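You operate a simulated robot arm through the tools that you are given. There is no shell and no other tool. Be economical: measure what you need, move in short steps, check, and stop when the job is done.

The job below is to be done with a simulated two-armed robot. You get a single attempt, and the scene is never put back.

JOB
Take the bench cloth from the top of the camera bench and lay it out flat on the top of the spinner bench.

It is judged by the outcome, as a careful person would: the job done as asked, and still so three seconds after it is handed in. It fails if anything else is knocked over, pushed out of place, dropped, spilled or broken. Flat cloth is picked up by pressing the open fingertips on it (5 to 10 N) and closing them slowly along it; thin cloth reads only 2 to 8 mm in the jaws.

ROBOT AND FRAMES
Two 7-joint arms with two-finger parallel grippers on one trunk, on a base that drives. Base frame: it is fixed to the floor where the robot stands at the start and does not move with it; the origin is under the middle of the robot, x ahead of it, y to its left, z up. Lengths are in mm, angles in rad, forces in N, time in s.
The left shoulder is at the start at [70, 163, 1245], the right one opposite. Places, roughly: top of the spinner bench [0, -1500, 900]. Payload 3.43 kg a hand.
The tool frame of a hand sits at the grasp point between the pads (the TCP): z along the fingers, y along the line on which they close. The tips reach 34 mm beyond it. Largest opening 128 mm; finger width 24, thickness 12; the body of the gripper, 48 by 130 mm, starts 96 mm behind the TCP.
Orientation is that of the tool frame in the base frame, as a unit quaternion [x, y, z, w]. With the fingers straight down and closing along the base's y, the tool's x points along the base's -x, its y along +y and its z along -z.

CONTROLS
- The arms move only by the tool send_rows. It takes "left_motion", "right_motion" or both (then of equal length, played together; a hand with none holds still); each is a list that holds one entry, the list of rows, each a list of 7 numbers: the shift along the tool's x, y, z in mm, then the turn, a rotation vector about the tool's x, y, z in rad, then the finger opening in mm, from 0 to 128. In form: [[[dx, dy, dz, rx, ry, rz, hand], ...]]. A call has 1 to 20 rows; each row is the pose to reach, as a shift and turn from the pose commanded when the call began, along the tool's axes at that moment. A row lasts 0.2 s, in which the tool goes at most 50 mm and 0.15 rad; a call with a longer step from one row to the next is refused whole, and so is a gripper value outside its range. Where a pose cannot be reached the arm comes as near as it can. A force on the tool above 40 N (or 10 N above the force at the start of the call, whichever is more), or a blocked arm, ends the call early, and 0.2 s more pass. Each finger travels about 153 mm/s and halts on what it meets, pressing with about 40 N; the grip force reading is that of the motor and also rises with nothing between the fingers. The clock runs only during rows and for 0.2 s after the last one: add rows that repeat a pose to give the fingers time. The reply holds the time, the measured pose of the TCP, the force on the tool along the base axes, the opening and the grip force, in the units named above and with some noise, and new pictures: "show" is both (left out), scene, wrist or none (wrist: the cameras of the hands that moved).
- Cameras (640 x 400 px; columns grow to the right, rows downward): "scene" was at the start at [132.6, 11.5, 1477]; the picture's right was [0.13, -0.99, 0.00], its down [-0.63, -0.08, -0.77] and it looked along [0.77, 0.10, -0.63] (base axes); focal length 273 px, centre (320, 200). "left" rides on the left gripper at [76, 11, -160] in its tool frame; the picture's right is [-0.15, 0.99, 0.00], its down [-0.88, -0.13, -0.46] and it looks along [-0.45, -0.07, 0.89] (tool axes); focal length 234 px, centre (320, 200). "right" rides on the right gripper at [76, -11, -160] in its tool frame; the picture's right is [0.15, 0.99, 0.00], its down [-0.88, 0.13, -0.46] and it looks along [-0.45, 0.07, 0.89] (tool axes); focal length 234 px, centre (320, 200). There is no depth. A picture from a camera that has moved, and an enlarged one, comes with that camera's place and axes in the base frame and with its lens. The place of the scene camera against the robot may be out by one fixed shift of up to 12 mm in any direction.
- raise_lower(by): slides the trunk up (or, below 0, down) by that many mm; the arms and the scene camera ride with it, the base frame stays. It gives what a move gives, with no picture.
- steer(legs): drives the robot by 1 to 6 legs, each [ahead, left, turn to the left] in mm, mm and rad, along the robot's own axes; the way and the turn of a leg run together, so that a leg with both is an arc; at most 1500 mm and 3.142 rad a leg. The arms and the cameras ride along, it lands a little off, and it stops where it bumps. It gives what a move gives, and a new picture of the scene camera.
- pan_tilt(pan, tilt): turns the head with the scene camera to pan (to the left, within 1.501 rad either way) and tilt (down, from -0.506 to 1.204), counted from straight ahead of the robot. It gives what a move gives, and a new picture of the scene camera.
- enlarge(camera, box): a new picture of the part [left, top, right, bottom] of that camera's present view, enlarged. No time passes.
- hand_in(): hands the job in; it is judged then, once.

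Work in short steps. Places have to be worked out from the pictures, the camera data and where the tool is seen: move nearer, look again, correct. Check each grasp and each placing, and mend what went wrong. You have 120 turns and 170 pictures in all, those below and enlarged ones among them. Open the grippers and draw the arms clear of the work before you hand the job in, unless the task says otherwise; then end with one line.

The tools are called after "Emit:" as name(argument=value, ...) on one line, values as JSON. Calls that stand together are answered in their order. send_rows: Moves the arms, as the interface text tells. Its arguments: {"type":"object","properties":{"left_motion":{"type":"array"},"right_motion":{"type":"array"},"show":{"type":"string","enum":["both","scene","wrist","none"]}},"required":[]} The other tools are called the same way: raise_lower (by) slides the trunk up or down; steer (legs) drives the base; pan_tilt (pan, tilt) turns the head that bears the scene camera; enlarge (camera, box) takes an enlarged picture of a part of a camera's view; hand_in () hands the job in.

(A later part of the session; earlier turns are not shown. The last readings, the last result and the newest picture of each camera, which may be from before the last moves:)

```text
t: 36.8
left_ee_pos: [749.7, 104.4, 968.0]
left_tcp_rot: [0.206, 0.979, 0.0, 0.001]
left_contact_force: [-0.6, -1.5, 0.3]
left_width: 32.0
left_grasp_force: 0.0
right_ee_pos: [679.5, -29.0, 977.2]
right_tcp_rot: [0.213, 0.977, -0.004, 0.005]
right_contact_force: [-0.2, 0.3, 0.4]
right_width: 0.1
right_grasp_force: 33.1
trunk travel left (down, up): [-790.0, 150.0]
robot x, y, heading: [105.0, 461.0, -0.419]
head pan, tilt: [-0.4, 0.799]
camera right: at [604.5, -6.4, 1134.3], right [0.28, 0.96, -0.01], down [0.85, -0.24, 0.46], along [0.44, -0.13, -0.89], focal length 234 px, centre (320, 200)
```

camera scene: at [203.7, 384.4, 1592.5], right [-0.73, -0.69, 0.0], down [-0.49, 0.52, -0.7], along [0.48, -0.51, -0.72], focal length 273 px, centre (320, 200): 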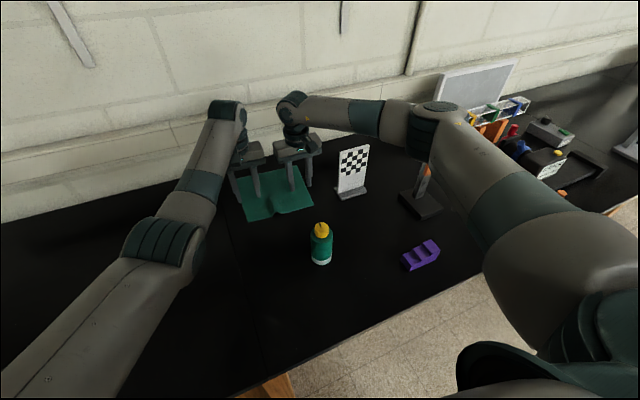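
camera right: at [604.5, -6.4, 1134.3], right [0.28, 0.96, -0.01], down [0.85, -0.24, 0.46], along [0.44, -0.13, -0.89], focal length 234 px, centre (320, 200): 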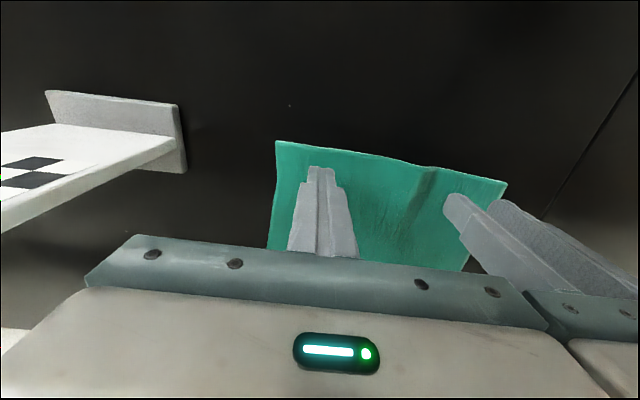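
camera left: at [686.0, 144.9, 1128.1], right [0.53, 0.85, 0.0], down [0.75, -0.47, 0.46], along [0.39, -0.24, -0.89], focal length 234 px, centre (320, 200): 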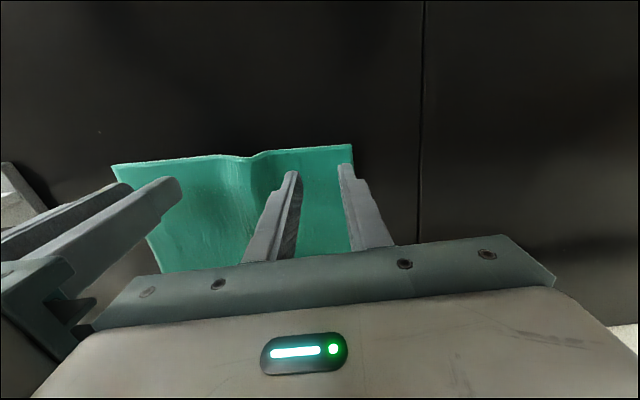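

Missed. I reopen to 40, come down to a lighter press of about 7 N and will close more slowly.

Emit:
send_rows(right_motion=[[[0, 0, 0, 0, 0, 0, 40], [0, 2, 10, 0, 0, 0, 40], [0, 2, 17, 0, 0, 0, 40], [0, 2, 19, 0, 0, 0, 40], [0, 2, 20.5, 0, 0, 0, 40], [0, 2, 20.5, 0, 0, 0, 40]]], show="none")

```text
t: 38.2
left_ee_pos: [748.6, 104.7, 969.3]
left_tcp_rot: [0.205, 0.979, 0.0, 0.001]
left_contact_force: [-0.8, -0.6, 1.0]
left_width: 31.9
left_grasp_force: 0.1
right_ee_pos: [680.8, -26.2, 957.1]
right_tcp_rot: [0.213, 0.977, -0.004, 0.006]
right_contact_force: [3.2, -3.7, 12.8]
right_width: 39.9
right_grasp_force: 0.0
trunk travel left (down, up): [-790.0, 150.0]
robot x, y, heading: [102.4, 462.6, -0.421]
head pan, tilt: [-0.4, 0.799]
```

12.8 N; I ease off 1 mm and close at 2 mm per row.

Emit:
send_rows(right_motion=[[[0, 0, -1, 0, 0, 0, 40], [0, 0, -1, 0, 0, 0, 38], [0, 0, -1, 0, 0, 0, 36], [0, 0, -1, 0, 0, 0, 34], [0, 0, -1, 0, 0, 0, 32], [0, 0, -1, 0, 0, 0, 30], [0, 0, -1, 0, 0, 0, 28], [0, 0, -1, 0, 0, 0, 26], [0, 0, -1, 0, 0, 0, 24], [0, 0, -1, 0, 0, 0, 22], [0, 0, -1, 0, 0, 0, 20]]], show="wrist")

Emit:
enlarge(camera="right", box=[240, 120, 440, 260])

```text
t: 40.6
left_ee_pos: [749.5, 102.8, 969.7]
left_tcp_rot: [0.205, 0.979, 0.0, 0.001]
left_contact_force: [0.0, 0.5, 0.1]
left_width: 32.0
left_grasp_force: 0.1
right_ee_pos: [678.6, -25.5, 957.6]
right_tcp_rot: [0.213, 0.977, -0.004, 0.005]
right_contact_force: [0.0, 0.4, 11.0]
right_width: 20.3
right_grasp_force: 0.4
trunk travel left (down, up): [-790.0, 150.0]
robot x, y, heading: [105.2, 464.2, -0.416]
head pan, tilt: [-0.4, 0.799]
camera right: at [604.4, -3.7, 1115.6], right [0.28, 0.96, -0.01], down [0.85, -0.24, 0.47], along [0.45, -0.14, -0.88], focal length 234 px, centre (320, 200)
```

right: 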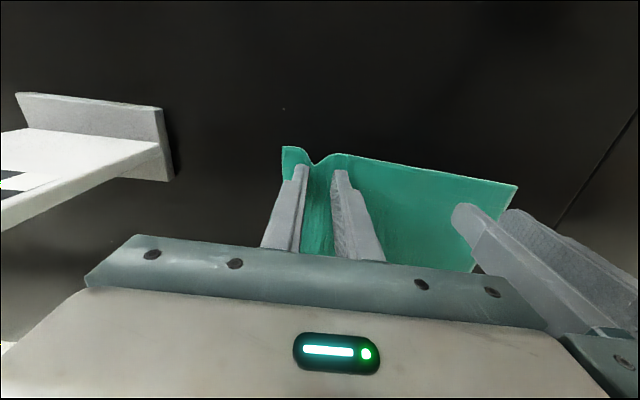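

```text
2.86 times, centred on (340, 190) of right
camera zoom: at [604.4, -3.7, 1115.6], right [0.28, 0.96, -0.01], down [0.85, -0.24, 0.47], along [0.45, -0.14, -0.88], focal length 669 px, centre (263, 229)
```

zoom: 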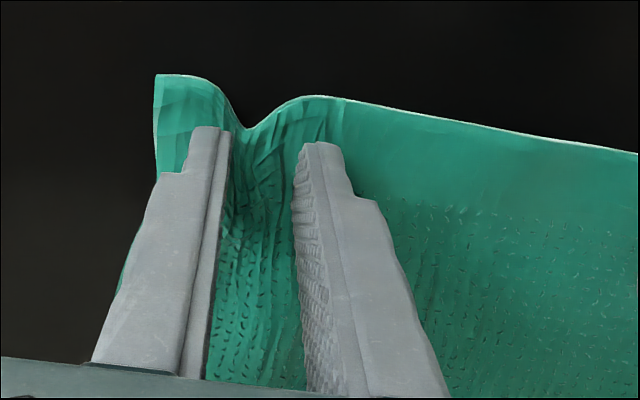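

The cloth is folding up between the fingers this time. I continue the slow close.

Emit:
send_rows(right_motion=[[[0, 0, 0, 0, 0, 0, 18], [0, 0, 0, 0, 0, 0, 16], [0, 0, 0, 0, 0, 0, 14], [0, 0, 0, 0, 0, 0, 12], [0, 0, 0, 0, 0, 0, 10], [0, 0, 0, 0, 0, 0, 8], [0, 0, 0, 0, 0, 0, 6], [0, 0, 0, 0, 0, 0, 4], [0, 0, 0, 0, 0, 0, 2], [0, 0, 0, 0, 0, 0, 0], [0, 0, 0, 0, 0, 0, 0]]], show="none")

Emit:
enlarge(camera="right", box=[240, 120, 440, 260])

```text
t: 43.0
left_ee_pos: [747.9, 104.2, 969.1]
left_tcp_rot: [0.205, 0.979, 0.0, 0.0]
left_contact_force: [-0.8, 0.2, -0.4]
left_width: 31.9
left_grasp_force: 0.1
right_ee_pos: [679.8, -27.1, 957.7]
right_tcp_rot: [0.212, 0.977, -0.005, 0.005]
right_contact_force: [0.0, 0.5, 11.8]
right_width: 3.1
right_grasp_force: 37.8
trunk travel left (down, up): [-790.0, 150.0]
robot x, y, heading: [104.4, 461.6, -0.42]
head pan, tilt: [-0.4, 0.799]
```

```text
2.86 times, centred on (340, 190) of right
camera zoom: at [604.3, -3.7, 1115.7], right [0.28, 0.96, -0.01], down [0.85, -0.24, 0.47], along [0.45, -0.14, -0.88], focal length 669 px, centre (263, 229)
```

zoom: 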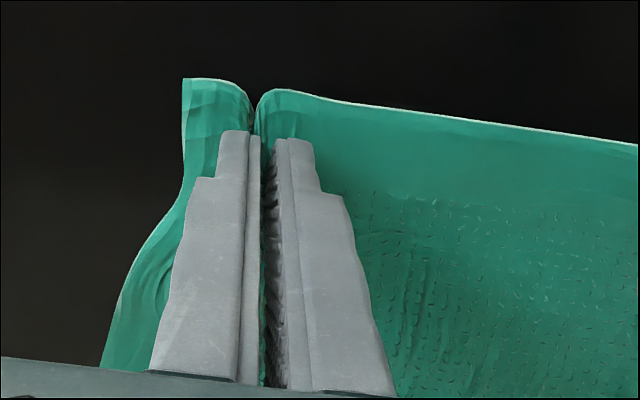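

The right hand has the cloth (3.1 mm). Now the left: I open to 40 and look before pressing.

Emit:
send_rows(left_motion=[[[0, 0, 3, 0, 0, 0, 40], [0, 0, 6, 0, 0, 0, 40], [0, 0, 6, 0, 0, 0, 40]]], show="wrist")

```text
t: 43.8
left_ee_pos: [749.5, 105.5, 963.0]
left_tcp_rot: [0.205, 0.979, 0.0, 0.001]
left_contact_force: [0.8, -0.1, -0.1]
left_width: 39.8
left_grasp_force: 0.1
right_ee_pos: [678.6, -26.3, 957.1]
right_tcp_rot: [0.212, 0.977, -0.004, 0.005]
right_contact_force: [-0.5, -0.9, 10.9]
right_width: 3.2
right_grasp_force: 38.2
trunk travel left (down, up): [-790.0, 150.0]
robot x, y, heading: [104.8, 460.9, -0.424]
head pan, tilt: [-0.4, 0.799]
camera left: at [684.3, 145.6, 1122.9], right [0.53, 0.85, 0.0], down [0.75, -0.47, 0.46], along [0.39, -0.24, -0.89], focal length 234 px, centre (320, 200)
```

left: 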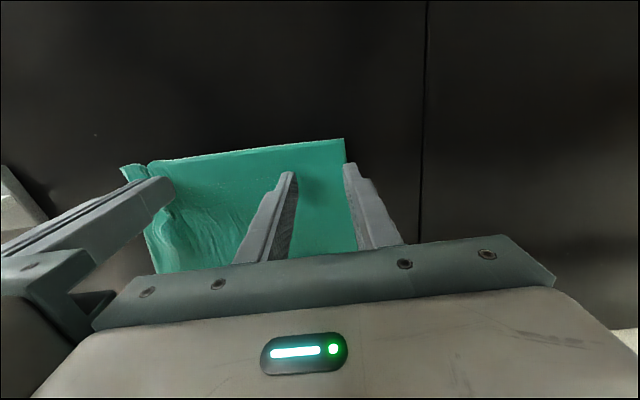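

The outer finger straddles the cloth's edge; I shift 6 mm inward, narrow to 34 and press.

Emit:
send_rows(left_motion=[[[0, -6, 0, 0, 0, 0, 34], [0, -6, 3, 0, 0, 0, 34], [0, -6, 5, 0, 0, 0, 34], [0, -6, 6.5, 0, 0, 0, 34], [0, -6, 7, 0, 0, 0, 34]]], show="wrist")

```text
t: 45.0
left_ee_pos: [746.6, 99.5, 958.2]
left_tcp_rot: [0.205, 0.979, 0.0, 0.002]
left_contact_force: [-0.4, 1.7, 9.3]
left_width: 34.0
left_grasp_force: 0.0
right_ee_pos: [679.7, -26.5, 958.9]
right_tcp_rot: [0.211, 0.977, -0.005, 0.006]
right_contact_force: [2.2, -1.3, 7.0]
right_width: 3.4
right_grasp_force: 37.9
trunk travel left (down, up): [-790.0, 150.0]
robot x, y, heading: [104.0, 459.5, -0.42]
head pan, tilt: [-0.4, 0.799]
camera left: at [681.6, 140.7, 1117.3], right [0.53, 0.85, 0.0], down [0.75, -0.47, 0.46], along [0.39, -0.24, -0.89], focal length 234 px, centre (320, 200)
```

left: 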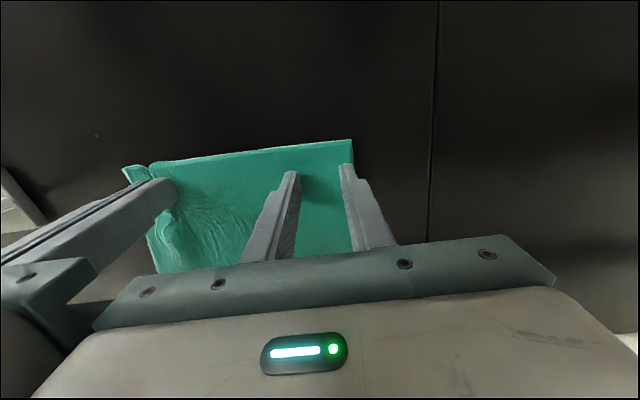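

9.3 N on the left, with both fingers on the cloth; I close slowly.

Emit:
send_rows(left_motion=[[[0, 0, 0, 0, 0, 0, 32], [0, 0, 0, 0, 0, 0, 30], [0, 0, 0, 0, 0, 0, 28], [0, 0, 0, 0, 0, 0, 26], [0, 0, 0, 0, 0, 0, 24], [0, 0, 0, 0, 0, 0, 22], [0, 0, 0, 0, 0, 0, 20], [0, 0, 0, 0, 0, 0, 18], [0, 0, 0, 0, 0, 0, 16], [0, 0, 0, 0, 0, 0, 14], [0, 0, 0, 0, 0, 0, 12], [0, 0, 0, 0, 0, 0, 10], [0, 0, 0, 0, 0, 0, 8], [0, 0, 0, 0, 0, 0, 6], [0, 0, 0, 0, 0, 0, 4], [0, 0, 0, 0, 0, 0, 2], [0, 0, 0, 0, 0, 0, 0], [0, 0, 0, 0, 0, 0, 0]]], show="wrist")

```text
t: 48.8
left_ee_pos: [745.7, 100.0, 957.9]
left_tcp_rot: [0.205, 0.979, 0.0, 0.002]
left_contact_force: [0.3, 1.6, 17.3]
left_width: 3.7
left_grasp_force: 39.0
right_ee_pos: [678.4, -25.5, 957.8]
right_tcp_rot: [0.213, 0.977, -0.005, 0.006]
right_contact_force: [-0.6, 0.6, 4.3]
right_width: 3.0
right_grasp_force: 38.0
trunk travel left (down, up): [-790.0, 150.0]
robot x, y, heading: [104.5, 466.1, -0.414]
head pan, tilt: [-0.4, 0.799]
camera left: at [680.9, 141.1, 1117.1], right [0.53, 0.85, 0.0], down [0.75, -0.47, 0.46], along [0.39, -0.24, -0.89], focal length 234 px, centre (320, 200)
```

left: 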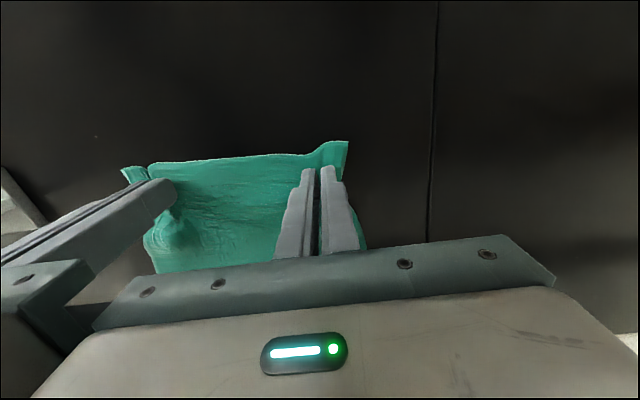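

Both hands hold cloth (3.7 and 3.0 mm). I lift 60 together and check.

Emit:
send_rows(right_motion=[[[0, 0, -15, 0, 0, 0, 0], [0, 0, -35, 0, 0, 0, 0], [0, 0, -60, 0, 0, 0, 0], [0, 0, -60, 0, 0, 0, 0]]], left_motion=[[[0, 0, -15, 0, 0, 0, 0], [0, 0, -35, 0, 0, 0, 0], [0, 0, -60, 0, 0, 0, 0], [0, 0, -60, 0, 0, 0, 0]]])

```text
t: 49.8
left_ee_pos: [745.5, 98.9, 1015.9]
left_tcp_rot: [0.206, 0.979, 0.001, -0.001]
left_contact_force: [0.2, -0.5, -0.6]
left_width: 2.7
left_grasp_force: 37.1
right_ee_pos: [680.0, -25.4, 1017.1]
right_tcp_rot: [0.211, 0.977, -0.004, 0.005]
right_contact_force: [0.0, 0.0, 0.0]
right_width: 3.0
right_grasp_force: 37.8
trunk travel left (down, up): [-790.0, 150.0]
robot x, y, heading: [104.0, 459.3, -0.419]
head pan, tilt: [-0.4, 0.799]
camera scene: at [204.3, 383.7, 1532.4], right [-0.73, -0.68, 0.0], down [-0.49, 0.52, -0.7], along [0.48, -0.51, -0.72], focal length 273 px, centre (320, 200)
camera right: at [606.3, -3.5, 1174.1], right [0.28, 0.96, -0.01], down [0.85, -0.24, 0.46], along [0.44, -0.13, -0.89], focal length 234 px, centre (320, 200)
camera left: at [682.1, 139.5, 1175.5], right [0.53, 0.85, 0.0], down [0.75, -0.47, 0.45], along [0.39, -0.24, -0.89], focal length 234 px, centre (320, 200)
```

scene: 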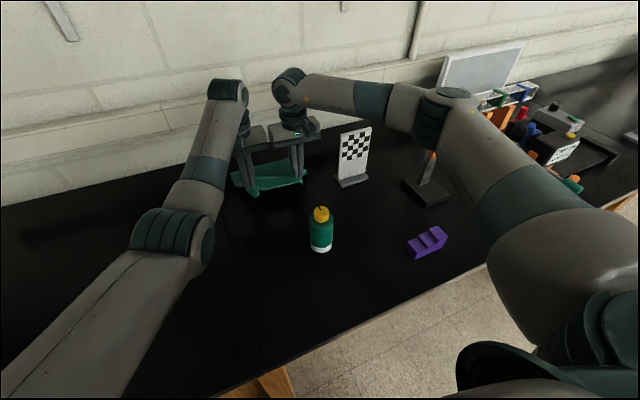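
right: 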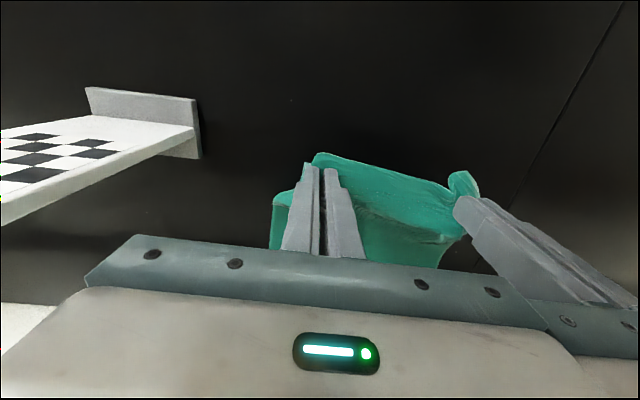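
left: 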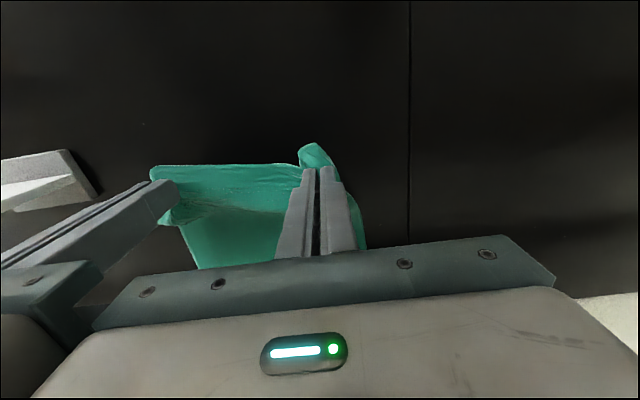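

Both corners hold. I raise the trunk 150 and then both hands 200 so the hanging cloth clears the bottle.

Emit:
raise_lower(by=150)

Emit:
send_rows(right_motion=[[[0, 0, -40, 0, 0, 0, 0], [0, 0, -80, 0, 0, 0, 0], [0, 0, -120, 0, 0, 0, 0], [0, 0, -160, 0, 0, 0, 0], [0, 0, -200, 0, 0, 0, 0], [0, 0, -200, 0, 0, 0, 0]]], left_motion=[[[0, 0, -40, 0, 0, 0, 0], [0, 0, -80, 0, 0, 0, 0], [0, 0, -120, 0, 0, 0, 0], [0, 0, -160, 0, 0, 0, 0], [0, 0, -200, 0, 0, 0, 0], [0, 0, -200, 0, 0, 0, 0]]])

```text
t: 51.6
left_ee_pos: [745.2, 98.8, 1165.6]
left_tcp_rot: [0.206, 0.979, 0.001, 0.001]
left_contact_force: [-0.3, -0.4, -0.3]
left_width: 2.4
left_grasp_force: 37.6
right_ee_pos: [681.4, -26.6, 1166.7]
right_tcp_rot: [0.211, 0.977, -0.003, 0.005]
right_contact_force: [0.3, -0.2, -0.1]
right_width: 3.2
right_grasp_force: 37.4
trunk travel left (down, up): [-940.0, 0.0]
robot x, y, heading: [107.6, 466.4, -0.423]
head pan, tilt: [-0.4, 0.799]
```

```text
t: 53.0
left_ee_pos: [748.5, 99.5, 1366.0]
left_tcp_rot: [0.205, 0.979, 0.0, -0.001]
left_contact_force: [-0.9, -0.1, -0.3]
left_width: 2.5
left_grasp_force: 37.1
right_ee_pos: [679.7, -25.8, 1366.2]
right_tcp_rot: [0.211, 0.977, -0.004, 0.004]
right_contact_force: [0.8, 0.8, 0.1]
right_width: 3.0
right_grasp_force: 37.6
trunk travel left (down, up): [-940.0, 0.0]
robot x, y, heading: [104.6, 461.6, -0.417]
head pan, tilt: [-0.4, 0.799]
camera scene: at [204.9, 384.0, 1682.4], right [-0.73, -0.68, 0.0], down [-0.49, 0.52, -0.7], along [0.48, -0.51, -0.72], focal length 273 px, centre (320, 200)
camera right: at [605.5, -3.3, 1524.7], right [0.28, 0.96, -0.01], down [0.85, -0.24, 0.46], along [0.44, -0.13, -0.89], focal length 234 px, centre (320, 200)
camera left: at [683.4, 139.9, 1526.2], right [0.53, 0.85, 0.0], down [0.75, -0.47, 0.45], along [0.39, -0.24, -0.89], focal length 234 px, centre (320, 200)
```

scene: 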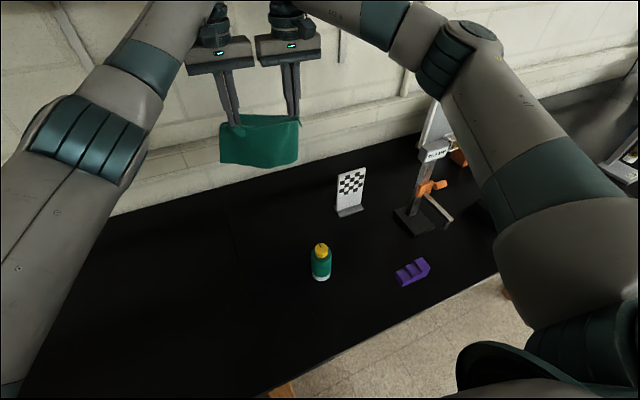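
right: 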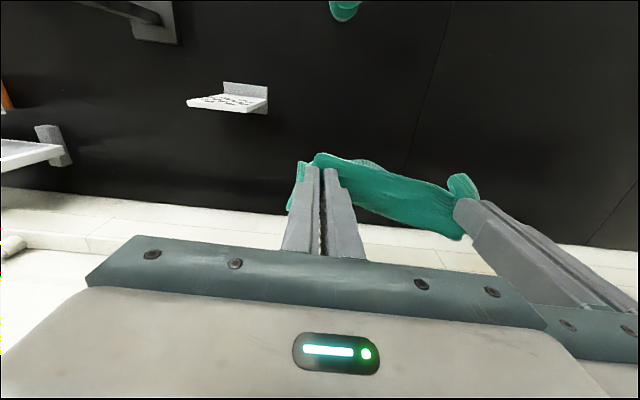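
left: 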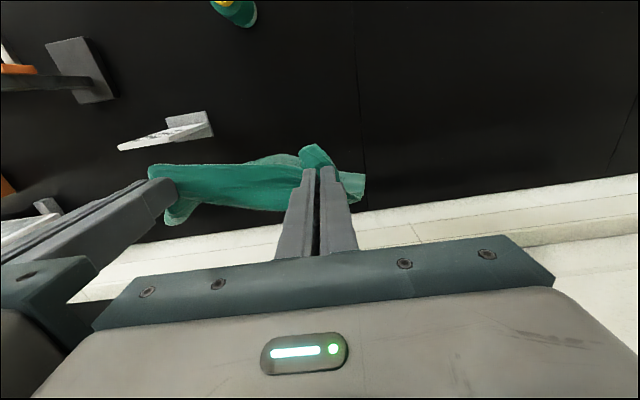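

The cloth hangs clear of everything. Before backing off I look to the right and left to check the floor space.

Emit:
pan_tilt(pan=-1.5, tilt=0.5)

Emit:
pan_tilt(pan=1.5, tilt=0.5)

```text
t: 54.3
left_ee_pos: [747.6, 98.3, 1365.3]
left_tcp_rot: [0.205, 0.979, 0.0, 0.001]
left_contact_force: [-0.4, -0.2, -0.7]
left_width: 2.4
left_grasp_force: 37.7
right_ee_pos: [680.0, -26.6, 1366.8]
right_tcp_rot: [0.212, 0.977, -0.004, 0.005]
right_contact_force: [0.1, 0.6, -0.4]
right_width: 3.0
right_grasp_force: 37.5
trunk travel left (down, up): [-940.0, 0.0]
robot x, y, heading: [104.2, 462.7, -0.416]
head pan, tilt: [-1.499, 0.499]
camera scene: at [118.1, 357.2, 1708.5], right [-0.94, 0.34, 0.0], down [0.16, 0.45, -0.88], along [-0.3, -0.83, -0.48], focal length 273 px, centre (320, 200)
```

scene: 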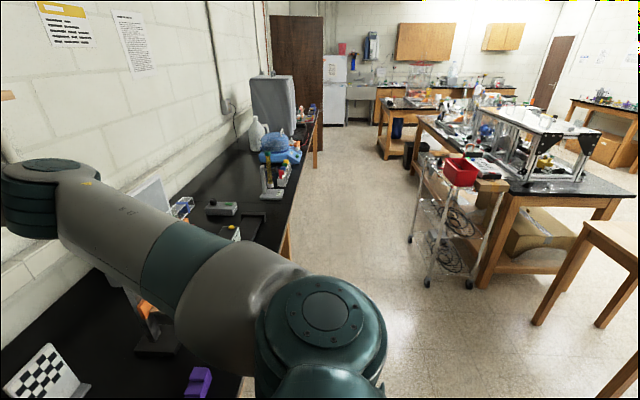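

```text
t: 56.9
left_ee_pos: [746.6, 98.2, 1365.7]
left_tcp_rot: [0.205, 0.979, 0.0, 0.0]
left_contact_force: [-0.7, -1.1, -0.4]
left_width: 2.5
left_grasp_force: 37.2
right_ee_pos: [678.8, -24.7, 1367.4]
right_tcp_rot: [0.211, 0.977, -0.004, 0.005]
right_contact_force: [0.3, 1.8, -0.5]
right_width: 3.1
right_grasp_force: 37.7
trunk travel left (down, up): [-940.0, 0.0]
robot x, y, heading: [105.0, 461.4, -0.423]
head pan, tilt: [1.499, 0.499]
camera scene: at [191.5, 523.2, 1708.5], right [0.88, -0.47, 0.0], down [-0.23, -0.42, -0.88], along [0.41, 0.77, -0.48], focal length 273 px, centre (320, 200)
```

scene: 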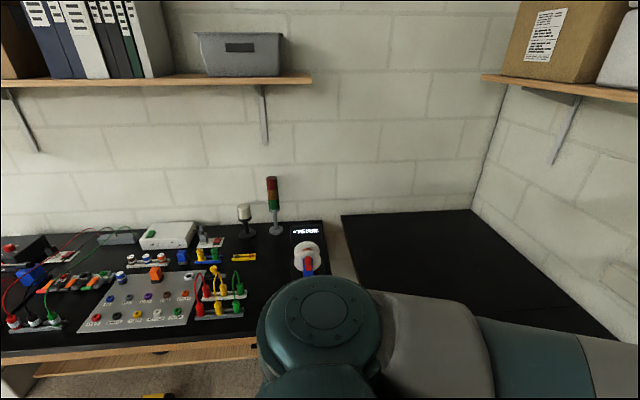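

The aisle is only about 1 m wide with a cart on the far side, so I draw the hands in by 250 mm and centre them instead of backing off far.

Emit:
send_rows(right_motion=[[[38, 20, 0, 0, 0, 0, 0], [76, 40, 0, 0, 0, 0, 0], [114, 60, 0, 0, 0, 0, 0], [152, 80, 0, 0, 0, 0, 0], [190, 100, 0, 0, 0, 0, 0], [225, 120, 0, 0, 0, 0, 0], [250, 140, 0, 0, 0, 0, 0], [250, 140, 0, 0, 0, 0, 0]]], left_motion=[[[38, 20, 0, 0, 0, 0, 0], [76, 40, 0, 0, 0, 0, 0], [114, 60, 0, 0, 0, 0, 0], [152, 80, 0, 0, 0, 0, 0], [190, 100, 0, 0, 0, 0, 0], [225, 120, 0, 0, 0, 0, 0], [250, 140, 0, 0, 0, 0, 0], [250, 140, 0, 0, 0, 0, 0]]], show="none")

Emit:
pan_tilt(pan=-0.3, tilt=0.75)

```text
t: 58.7
left_ee_pos: [574.0, 327.2, 1366.1]
left_tcp_rot: [0.205, 0.979, 0.001, 0.001]
left_contact_force: [0.4, 0.2, 0.4]
left_width: 2.6
left_grasp_force: 37.2
right_ee_pos: [510.0, 206.9, 1363.6]
right_tcp_rot: [0.212, 0.977, -0.003, 0.005]
right_contact_force: [0.0, -0.1, -0.5]
right_width: 2.9
right_grasp_force: 37.9
trunk travel left (down, up): [-940.0, 0.0]
robot x, y, heading: [105.0, 461.7, -0.419]
head pan, tilt: [1.499, 0.499]
```

```text
t: 60.5
left_ee_pos: [573.4, 326.8, 1365.4]
left_tcp_rot: [0.206, 0.979, 0.001, 0.0]
left_contact_force: [-0.1, 0.1, -0.3]
left_width: 2.7
left_grasp_force: 36.4
right_ee_pos: [509.2, 206.8, 1364.4]
right_tcp_rot: [0.213, 0.977, -0.003, 0.005]
right_contact_force: [-0.7, -0.5, 0.5]
right_width: 3.0
right_grasp_force: 37.7
trunk travel left (down, up): [-940.0, 0.0]
robot x, y, heading: [104.7, 465.5, -0.413]
head pan, tilt: [-0.3, 0.75]
camera scene: at [211.0, 388.8, 1686.5], right [-0.66, -0.75, 0.0], down [-0.51, 0.45, -0.73], along [0.55, -0.48, -0.68], focal length 273 px, centre (320, 200)
```

scene: 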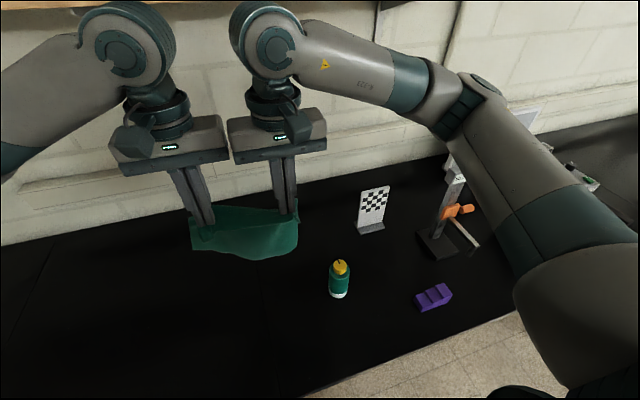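

The cloth is still held. I back off 330 mm from the bench.

Emit:
steer(legs=[[-330, 0, 0]])

```text
t: 62.7
left_ee_pos: [281.8, 457.2, 1364.4]
left_tcp_rot: [0.205, 0.979, 0.0, -0.001]
left_contact_force: [0.0, -0.4, -0.6]
left_width: 2.8
left_grasp_force: 37.2
right_ee_pos: [217.8, 338.0, 1362.7]
right_tcp_rot: [0.211, 0.977, -0.003, 0.003]
right_contact_force: [-0.1, 0.0, 0.5]
right_width: 3.0
right_grasp_force: 37.5
trunk travel left (down, up): [-940.0, 0.0]
robot x, y, heading: [-187.7, 592.7, -0.419]
head pan, tilt: [-0.3, 0.75]
camera scene: at [-81.5, 518.5, 1686.2], right [-0.66, -0.75, 0.0], down [-0.52, 0.45, -0.73], along [0.55, -0.48, -0.68], focal length 273 px, centre (320, 200)
```

scene: 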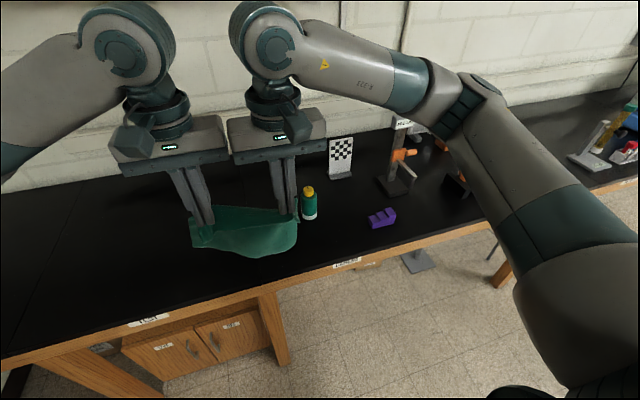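

The cloth is clear of the bench edge by about 110 mm. I drive 1200 mm to the right along the bench.

Emit:
steer(legs=[[0, -1200, 0.01]])

```text
t: 68.9
left_ee_pos: [-212.3, -660.0, 1365.4]
left_tcp_rot: [0.202, 0.979, 0.0, -0.001]
left_contact_force: [0.5, 0.1, -0.4]
left_width: 2.5
left_grasp_force: 37.8
right_ee_pos: [-276.1, -779.4, 1362.8]
right_tcp_rot: [0.207, 0.978, -0.004, 0.005]
right_contact_force: [-0.9, 1.0, 0.0]
right_width: 2.8
right_grasp_force: 36.7
trunk travel left (down, up): [-940.0, 0.0]
robot x, y, heading: [-681.5, -527.8, -0.412]
head pan, tilt: [-0.3, 0.75]
camera scene: at [-575.8, -600.3, 1686.5], right [-0.65, -0.76, 0.0], down [-0.52, 0.44, -0.73], along [0.55, -0.48, -0.68], focal length 273 px, centre (320, 200)
```

scene: 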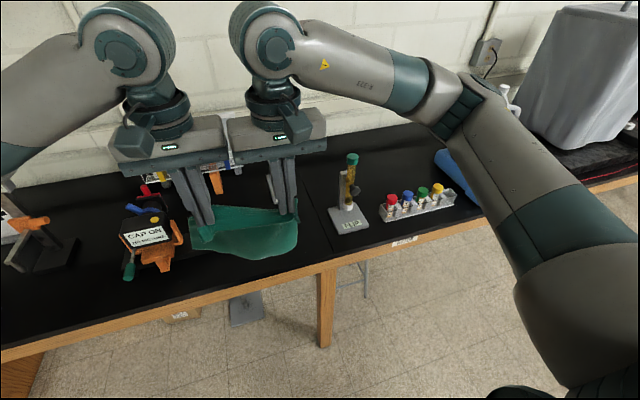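

The seam and the spinner bench are now to my right. I look toward it for labels and free space.

Emit:
enlarge(camera="scene", box=[280, 130, 480, 260])

Emit:
pan_tilt(pan=-1.45, tilt=0.55)

```text
3.08 times, centred on (380, 195) of scene
camera zoom: at [-575.8, -600.3, 1686.5], right [-0.65, -0.76, 0.0], down [-0.52, 0.44, -0.73], along [0.55, -0.48, -0.68], focal length 840 px, centre (135, 215)
```

zoom: 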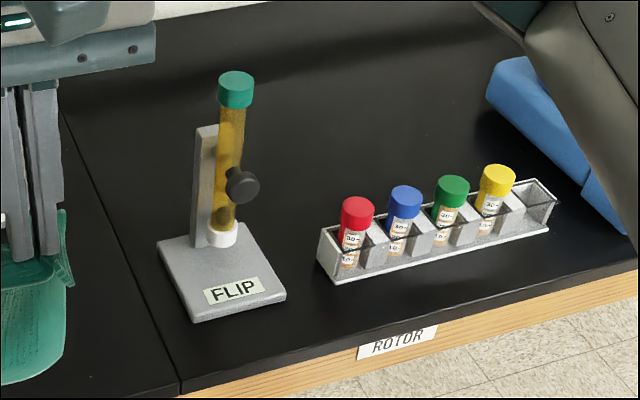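

```text
t: 70.2
left_ee_pos: [-212.2, -659.1, 1365.4]
left_tcp_rot: [0.201, 0.98, 0.0, 0.001]
left_contact_force: [0.0, 0.4, -0.9]
left_width: 2.5
left_grasp_force: 36.8
right_ee_pos: [-276.2, -781.1, 1364.1]
right_tcp_rot: [0.208, 0.978, -0.004, 0.006]
right_contact_force: [-0.9, -0.8, 0.3]
right_width: 3.1
right_grasp_force: 37.9
trunk travel left (down, up): [-940.0, 0.0]
robot x, y, heading: [-682.2, -529.9, -0.405]
head pan, tilt: [-1.45, 0.55]
camera scene: at [-664.6, -633.2, 1703.9], right [-0.96, 0.29, 0.0], down [0.15, 0.5, -0.85], along [-0.24, -0.82, -0.52], focal length 273 px, centre (320, 200)
```

scene: 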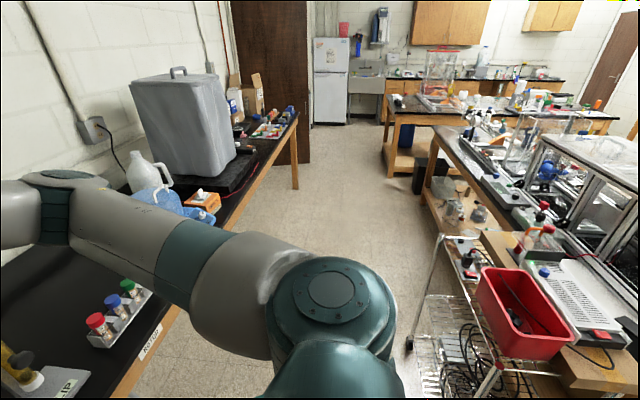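

The spinner bench's free area is behind the stand and tube rack, left of the centrifuge, with its centre about e=-1340 along the bench and 640 mm deep in my bench coordinates. I drive 585 to the right with a slight advance, keeping away from the cart.

Emit:
pan_tilt(pan=-0.3, tilt=0.75)

Emit:
steer(legs=[[50, -585, 0.005]])

```text
t: 71.6
left_ee_pos: [-212.5, -661.4, 1365.4]
left_tcp_rot: [0.202, 0.979, 0.0, 0.0]
left_contact_force: [-0.2, 0.3, 0.2]
left_width: 2.5
left_grasp_force: 37.2
right_ee_pos: [-276.5, -779.9, 1363.3]
right_tcp_rot: [0.209, 0.978, -0.004, 0.006]
right_contact_force: [0.6, -0.7, 1.1]
right_width: 3.0
right_grasp_force: 37.6
trunk travel left (down, up): [-940.0, 0.0]
robot x, y, heading: [-683.3, -524.7, -0.41]
head pan, tilt: [-0.3, 0.75]
camera scene: at [-576.2, -601.2, 1686.5], right [-0.65, -0.76, 0.0], down [-0.52, 0.45, -0.73], along [0.55, -0.48, -0.68], focal length 273 px, centre (320, 200)
```

scene: 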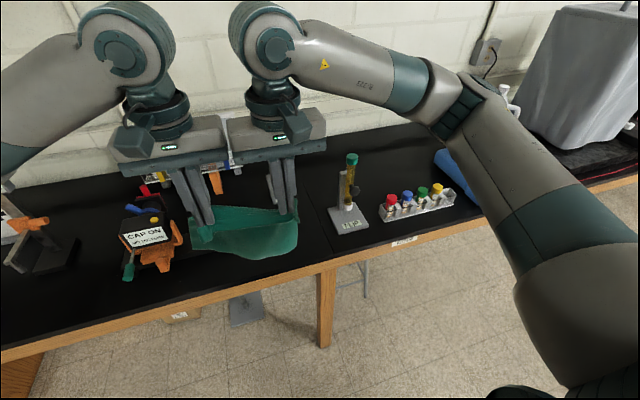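

```text
t: 74.9
left_ee_pos: [-402.4, -1215.1, 1366.1]
left_tcp_rot: [0.206, 0.979, 0.0, 0.0]
left_contact_force: [-0.7, -0.3, -0.3]
left_width: 2.5
left_grasp_force: 37.3
right_ee_pos: [-468.5, -1333.7, 1363.6]
right_tcp_rot: [0.214, 0.977, -0.005, 0.005]
right_contact_force: [0.2, 0.4, 0.3]
right_width: 3.1
right_grasp_force: 37.7
trunk travel left (down, up): [-940.0, 0.0]
robot x, y, heading: [-871.8, -1078.2, -0.417]
head pan, tilt: [-0.3, 0.75]
camera scene: at [-765.9, -1152.2, 1686.6], right [-0.66, -0.75, 0.0], down [-0.51, 0.45, -0.73], along [0.55, -0.48, -0.68], focal length 273 px, centre (320, 200)
```

scene: 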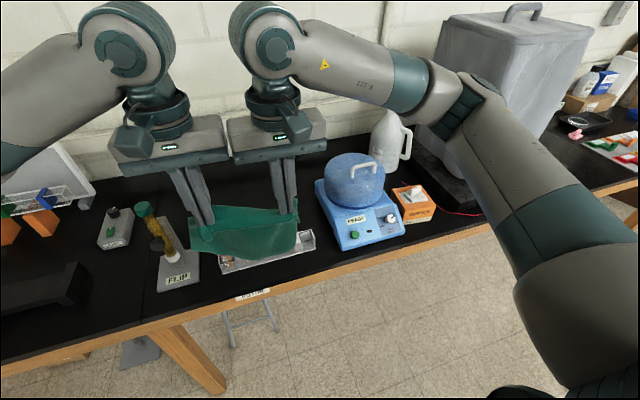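

I shift 35 more to the right and then advance about 285 with the cloth bottom at roughly z=1110, above the tube rack.

Emit:
steer(legs=[[0, -35, 0.012], [150, 0, 0]])

```text
t: 76.8
left_ee_pos: [-280.3, -1303.6, 1367.6]
left_tcp_rot: [0.2, 0.98, 0.0, 0.001]
left_contact_force: [-0.8, -0.5, 0.2]
left_width: 2.6
left_grasp_force: 36.9
right_ee_pos: [-343.7, -1424.1, 1364.9]
right_tcp_rot: [0.207, 0.978, -0.003, 0.007]
right_contact_force: [-0.7, -1.0, -0.4]
right_width: 3.2
right_grasp_force: 38.1
trunk travel left (down, up): [-940.0, 0.0]
robot x, y, heading: [-749.6, -1169.8, -0.41]
head pan, tilt: [-0.3, 0.75]
camera scene: at [-645.5, -1245.6, 1686.9], right [-0.65, -0.76, 0.0], down [-0.52, 0.44, -0.73], along [0.56, -0.47, -0.68], focal length 273 px, centre (320, 200)
```

scene: 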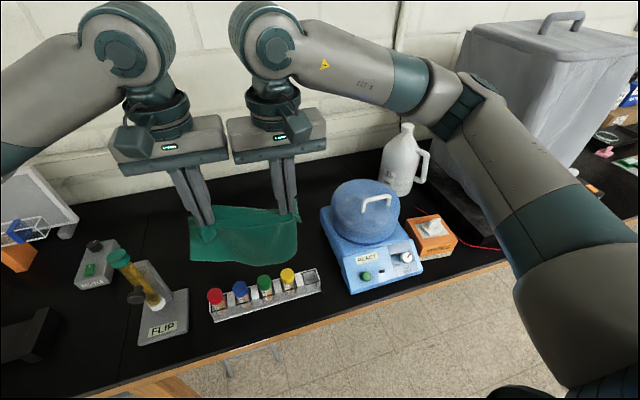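

The path is clear, so I advance another 135 mm.

Emit:
steer(legs=[[135, 0, 0]])

```text
t: 78.1
left_ee_pos: [-158.6, -1353.9, 1367.2]
left_tcp_rot: [0.2, 0.98, 0.0, 0.001]
left_contact_force: [-0.1, -0.3, -0.3]
left_width: 2.5
left_grasp_force: 37.2
right_ee_pos: [-223.5, -1474.9, 1364.9]
right_tcp_rot: [0.207, 0.978, -0.004, 0.006]
right_contact_force: [0.1, -0.2, 0.2]
right_width: 3.1
right_grasp_force: 37.1
trunk travel left (down, up): [-940.0, 0.0]
robot x, y, heading: [-630.1, -1223.0, -0.409]
head pan, tilt: [-0.3, 0.75]
camera scene: at [-523.6, -1296.1, 1687.0], right [-0.65, -0.76, 0.0], down [-0.52, 0.44, -0.73], along [0.56, -0.48, -0.68], focal length 273 px, centre (320, 200)
```

scene: 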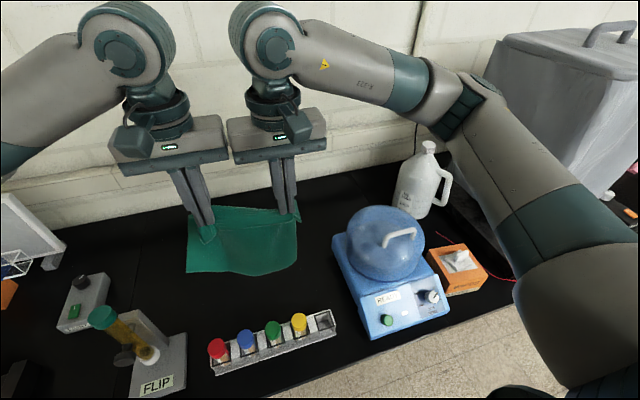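

Hands are above the free area's near side; I extend them 350 mm further over the bench at this height.

Emit:
send_rows(right_motion=[[[-40, 0, 0, 0, 0, 0, 0], [-80, 0, 0, 0, 0, 0, 0], [-120, 0, 0, 0, 0, 0, 0], [-160, 0, 0, 0, 0, 0, 0], [-200, 0, 0, 0, 0, 0, 0], [-240, 0, 0, 0, 0, 0, 0], [-280, 0, 0, 0, 0, 0, 0], [-320, 0, 0, 0, 0, 0, 0], [-350, 0, 0, 0, 0, 0, 0], [-350, 0, 0, 0, 0, 0, 0]]], left_motion=[[[-40, 0, 0, 0, 0, 0, 0], [-80, 0, 0, 0, 0, 0, 0], [-120, 0, 0, 0, 0, 0, 0], [-160, 0, 0, 0, 0, 0, 0], [-200, 0, 0, 0, 0, 0, 0], [-240, 0, 0, 0, 0, 0, 0], [-280, 0, 0, 0, 0, 0, 0], [-320, 0, 0, 0, 0, 0, 0], [-350, 0, 0, 0, 0, 0, 0], [-350, 0, 0, 0, 0, 0, 0]]], show="scene")

```text
t: 79.9
left_ee_pos: [130.4, -1494.3, 1381.8]
left_tcp_rot: [0.228, 0.973, 0.001, 0.03]
left_contact_force: [0.0, 3.4, 0.4]
left_width: 2.5
left_grasp_force: 37.7
left hand out of reach, approached as far as the arm can: row 9
right_ee_pos: [65.4, -1611.6, 1371.0]
right_tcp_rot: [0.207, 0.978, -0.006, 0.006]
right_contact_force: [-0.3, -4.0, -0.8]
right_width: 2.9
right_grasp_force: 38.0
right hand out of reach, approached as far as the arm can: row 9
trunk travel left (down, up): [-940.0, 0.0]
robot x, y, heading: [-627.3, -1225.3, -0.411]
head pan, tilt: [-0.3, 0.75]
stopped in row 9 (left hand): the force on the tool passed its limit (the readings are from after the stop); the commanded pose is now the measured one
camera scene: at [-521.2, -1299.5, 1686.4], right [-0.65, -0.76, 0.0], down [-0.52, 0.45, -0.73], along [0.56, -0.48, -0.68], focal length 273 px, centre (320, 200)
```

scene: 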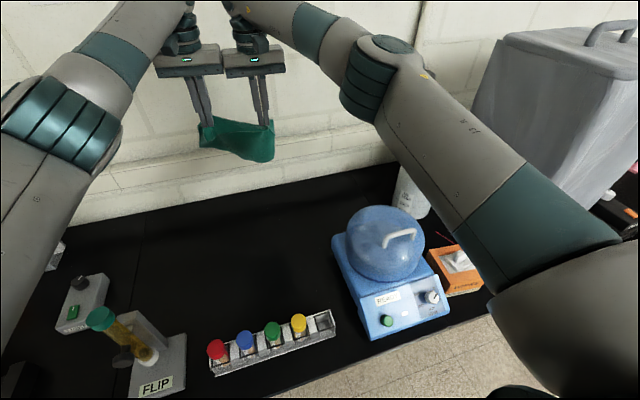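

The arms reached their limit and the left hand twisted slightly, its body touching the right one. I draw both back 25 mm, undo the left's twist and separate them a little.

Emit:
send_rows(right_motion=[[[12, -2, 0, 0, 0, 0, 0], [25, -4, 0, 0, 0, 0, 0], [25, -4, 10, 0, 0, 0, 0], [25, -4, 10, 0, 0, 0, 0]]], left_motion=[[[12, 3, 5, 0.005, 0.02, -0.02, 0], [25, 5, 10, 0.014, 0.058, -0.058, 0], [25, 5, 20, 0.014, 0.058, -0.058, 0], [25, 5, 20, 0.014, 0.058, -0.058, 0]]], show="none")

```text
t: 80.9
left_ee_pos: [114.0, -1478.4, 1360.5]
left_tcp_rot: [0.2, 0.98, -0.002, 0.0]
left_contact_force: [-0.8, -1.0, -0.9]
left_width: 2.8
left_grasp_force: 37.7
right_ee_pos: [44.0, -1602.1, 1361.5]
right_tcp_rot: [0.206, 0.979, -0.005, 0.005]
right_contact_force: [0.2, 1.8, 0.0]
right_width: 2.9
right_grasp_force: 37.4
trunk travel left (down, up): [-940.0, 0.0]
robot x, y, heading: [-624.5, -1220.5, -0.41]
head pan, tilt: [-0.3, 0.75]
```

The hands are straight again. I lower 140 while moving 40 further toward the wall.

Emit:
send_rows(right_motion=[[[0, 0, 35, 0, 0, 0, 0], [-10, 0, 70, 0, 0, 0, 0], [-25, 0, 105, 0, 0, 0, 0], [-40, 0, 140, 0, 0, 0, 0], [-40, 0, 140, 0, 0, 0, 0]]], left_motion=[[[0, 0, 35, 0, 0, 0, 0], [-10, 0, 70, 0, 0, 0, 0], [-25, 0, 105, 0, 0, 0, 0], [-40, 0, 140, 0, 0, 0, 0], [-40, 0, 140, 0, 0, 0, 0]]], show="scene")

Emit:
pan_tilt(pan=0, tilt=0.75)

```text
t: 82.1
left_ee_pos: [150.0, -1491.1, 1219.8]
left_tcp_rot: [0.201, 0.98, 0.0, 0.0]
left_contact_force: [-2.6, -2.6, 0.0]
left_width: 2.6
left_grasp_force: 36.8
left hand out of reach, approached as far as the arm can: row 4
right_ee_pos: [81.6, -1621.0, 1223.4]
right_tcp_rot: [0.206, 0.979, -0.005, 0.005]
right_contact_force: [1.7, 3.2, -0.2]
right_width: 3.0
right_grasp_force: 37.9
trunk travel left (down, up): [-940.0, 0.0]
robot x, y, heading: [-626.2, -1225.8, -0.406]
head pan, tilt: [-0.3, 0.75]
camera scene: at [-519.9, -1297.5, 1686.5], right [-0.65, -0.76, 0.0], down [-0.52, 0.44, -0.73], along [0.56, -0.48, -0.68], focal length 273 px, centre (320, 200)
```

scene: 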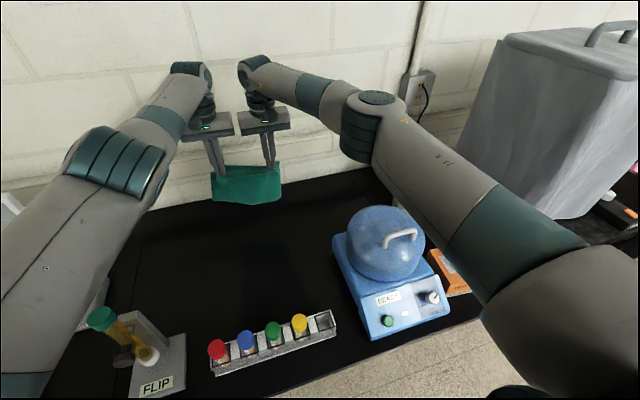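

```text
t: 82.9
left_ee_pos: [149.6, -1491.3, 1221.7]
left_tcp_rot: [0.2, 0.98, -0.002, 0.001]
left_contact_force: [-2.2, -2.4, 0.0]
left_width: 2.4
left_grasp_force: 37.2
right_ee_pos: [81.0, -1620.5, 1223.0]
right_tcp_rot: [0.206, 0.979, -0.005, 0.006]
right_contact_force: [1.9, 3.2, 0.2]
right_width: 2.9
right_grasp_force: 38.0
trunk travel left (down, up): [-940.0, 0.0]
robot x, y, heading: [-627.0, -1222.3, -0.414]
head pan, tilt: [0.0, 0.75]
camera scene: at [-506.7, -1276.5, 1686.6], right [-0.4, -0.92, 0.0], down [-0.63, 0.27, -0.73], along [0.67, -0.29, -0.68], focal length 273 px, centre (320, 200)
```

scene: 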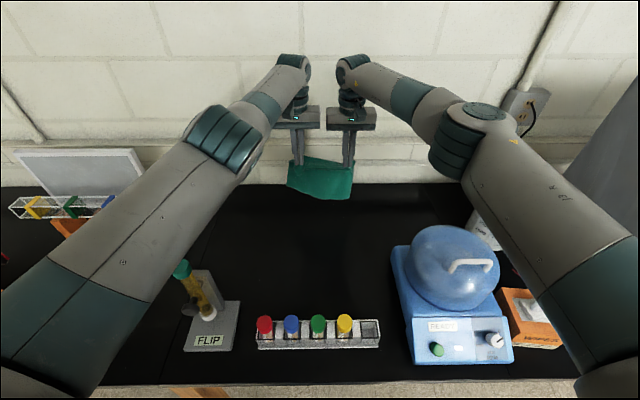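

The cloth is taut between the hands and hangs over clear bench. I lower until its free edge touches, then begin drawing back along an arc.

Emit:
send_rows(right_motion=[[[0, 0, 22, 0, 0, 0, 0], [0, 0, 45, 0, 0, 0, 0], [20, 0, 55, 0, 0, 0, 0], [40, 0, 65, 0, 0, 0, 0], [58, 0, 73, 0, 0, 0, 0], [75, 0, 80, 0, 0, 0, 0], [75, 0, 80, 0, 0, 0, 0]]], left_motion=[[[0, 0, 22, 0, 0, 0, 0], [0, 0, 45, 0, 0, 0, 0], [20, 0, 55, 0, 0, 0, 0], [40, 0, 65, 0, 0, 0, 0], [58, 0, 73, 0, 0, 0, 0], [75, 0, 80, 0, 0, 0, 0], [75, 0, 80, 0, 0, 0, 0]]], show="scene")

Emit:
enlarge(camera="scene", box=[220, 100, 440, 270])

```text
t: 84.5
left_ee_pos: [133.8, -1501.9, 1139.9]
left_tcp_rot: [0.201, 0.98, -0.002, -0.001]
left_contact_force: [-15.4, -8.6, 0.2]
left_width: 3.2
left_grasp_force: 38.0
left hand out of reach, approached as far as the arm can: row 2, 3, 4, 5, 6, 7
right_ee_pos: [15.9, -1591.4, 1140.7]
right_tcp_rot: [0.205, 0.979, -0.005, 0.008]
right_contact_force: [15.1, 8.6, 0.0]
right_width: 3.4
right_grasp_force: 37.8
trunk travel left (down, up): [-940.0, 0.0]
robot x, y, heading: [-632.1, -1228.1, -0.41]
head pan, tilt: [0.0, 0.75]
camera scene: at [-506.2, -1276.8, 1686.5], right [-0.4, -0.92, 0.0], down [-0.63, 0.27, -0.73], along [0.67, -0.29, -0.68], focal length 273 px, centre (320, 200)
```

scene: 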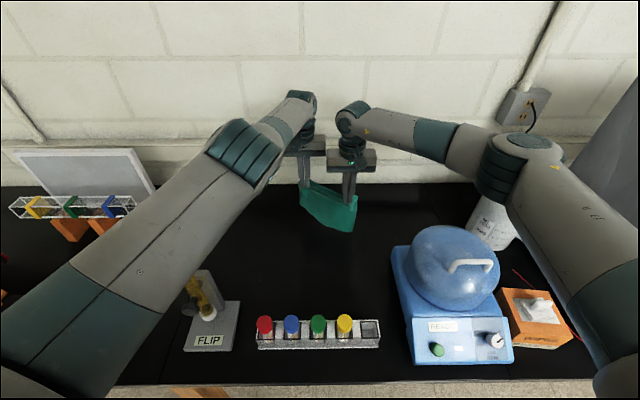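

```text
2.35 times, centred on (330, 185) of scene
camera zoom: at [-506.2, -1276.8, 1686.5], right [-0.4, -0.92, 0.0], down [-0.63, 0.27, -0.73], along [0.67, -0.29, -0.68], focal length 642 px, centre (296, 235)
```

zoom: 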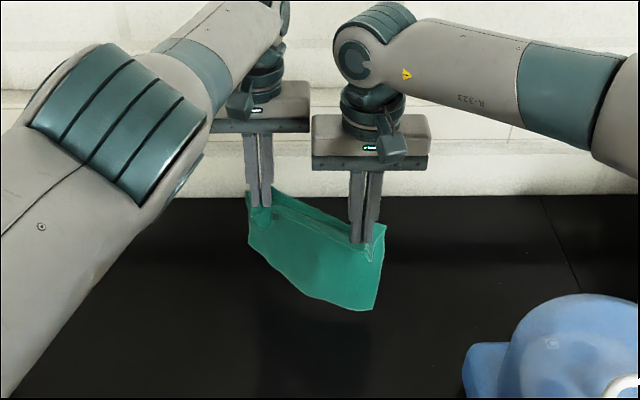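

The left hand did not follow backwards (it reads out of reach), so the cloth is skewed and under 15 N of tension. I bring the right hand forward to match the left and relieve the tension.

Emit:
send_rows(right_motion=[[[-20, 0, 0, 0, 0, 0, 0], [-40, 0, 0, 0, 0, 0, 0], [-55, 0, 0, 0, 0, 0, 0], [-55, 0, 0, 0, 0, 0, 0]]], show="none")

```text
t: 85.5
left_ee_pos: [134.6, -1499.0, 1140.6]
left_tcp_rot: [0.2, 0.98, 0.0, 0.0]
left_contact_force: [0.1, 0.0, 0.1]
left_width: 2.6
left_grasp_force: 37.4
right_ee_pos: [64.5, -1614.2, 1142.1]
right_tcp_rot: [0.206, 0.979, -0.006, 0.006]
right_contact_force: [0.0, -0.3, 0.2]
right_width: 2.9
right_grasp_force: 37.5
trunk travel left (down, up): [-940.0, 0.0]
robot x, y, heading: [-626.9, -1225.4, -0.408]
head pan, tilt: [0.0, 0.75]
```

Tension is gone. I test moving the left back 20 mm on its own.

Emit:
send_rows(left_motion=[[[10, 0, 0, 0, 0, 0, 0], [20, 0, 0, 0, 0, 0, 0], [20, 0, 0, 0, 0, 0, 0]]], show="none")

```text
t: 86.3
left_ee_pos: [132.4, -1503.7, 1139.7]
left_tcp_rot: [0.198, 0.98, 0.0, -0.001]
left_contact_force: [23.5, 19.1, 0.5]
left_width: 2.7
left_grasp_force: 36.9
left hand out of reach, approached as far as the arm can: row 1, 2, 3
right_ee_pos: [63.2, -1616.0, 1140.6]
right_tcp_rot: [0.208, 0.978, -0.007, 0.005]
right_contact_force: [-24.3, -19.6, 0.1]
right_width: 2.9
right_grasp_force: 37.4
trunk travel left (down, up): [-940.0, 0.0]
robot x, y, heading: [-627.2, -1222.5, -0.407]
head pan, tilt: [0.0, 0.75]
```

The hands are pressing on each other, so the left arm's solver is drifting sideways. I move the left outward 15 mm to see whether it responds.

Emit:
send_rows(left_motion=[[[-5, 8, -5, 0, 0, 0, 0], [-5, 16, -10, 0, 0, 0, 0], [-5, 16, -10, 0, 0, 0, 0]]], show="none")

```text
t: 87.1
left_ee_pos: [141.0, -1495.6, 1150.5]
left_tcp_rot: [0.201, 0.98, 0.0, -0.001]
left_contact_force: [0.0, -0.6, 0.4]
left_width: 2.7
left_grasp_force: 37.3
right_ee_pos: [64.8, -1613.6, 1142.1]
right_tcp_rot: [0.205, 0.979, -0.005, 0.006]
right_contact_force: [0.0, 0.6, 0.5]
right_width: 2.9
right_grasp_force: 37.7
trunk travel left (down, up): [-940.0, 0.0]
robot x, y, heading: [-624.6, -1223.4, -0.406]
head pan, tilt: [0.0, 0.75]
```

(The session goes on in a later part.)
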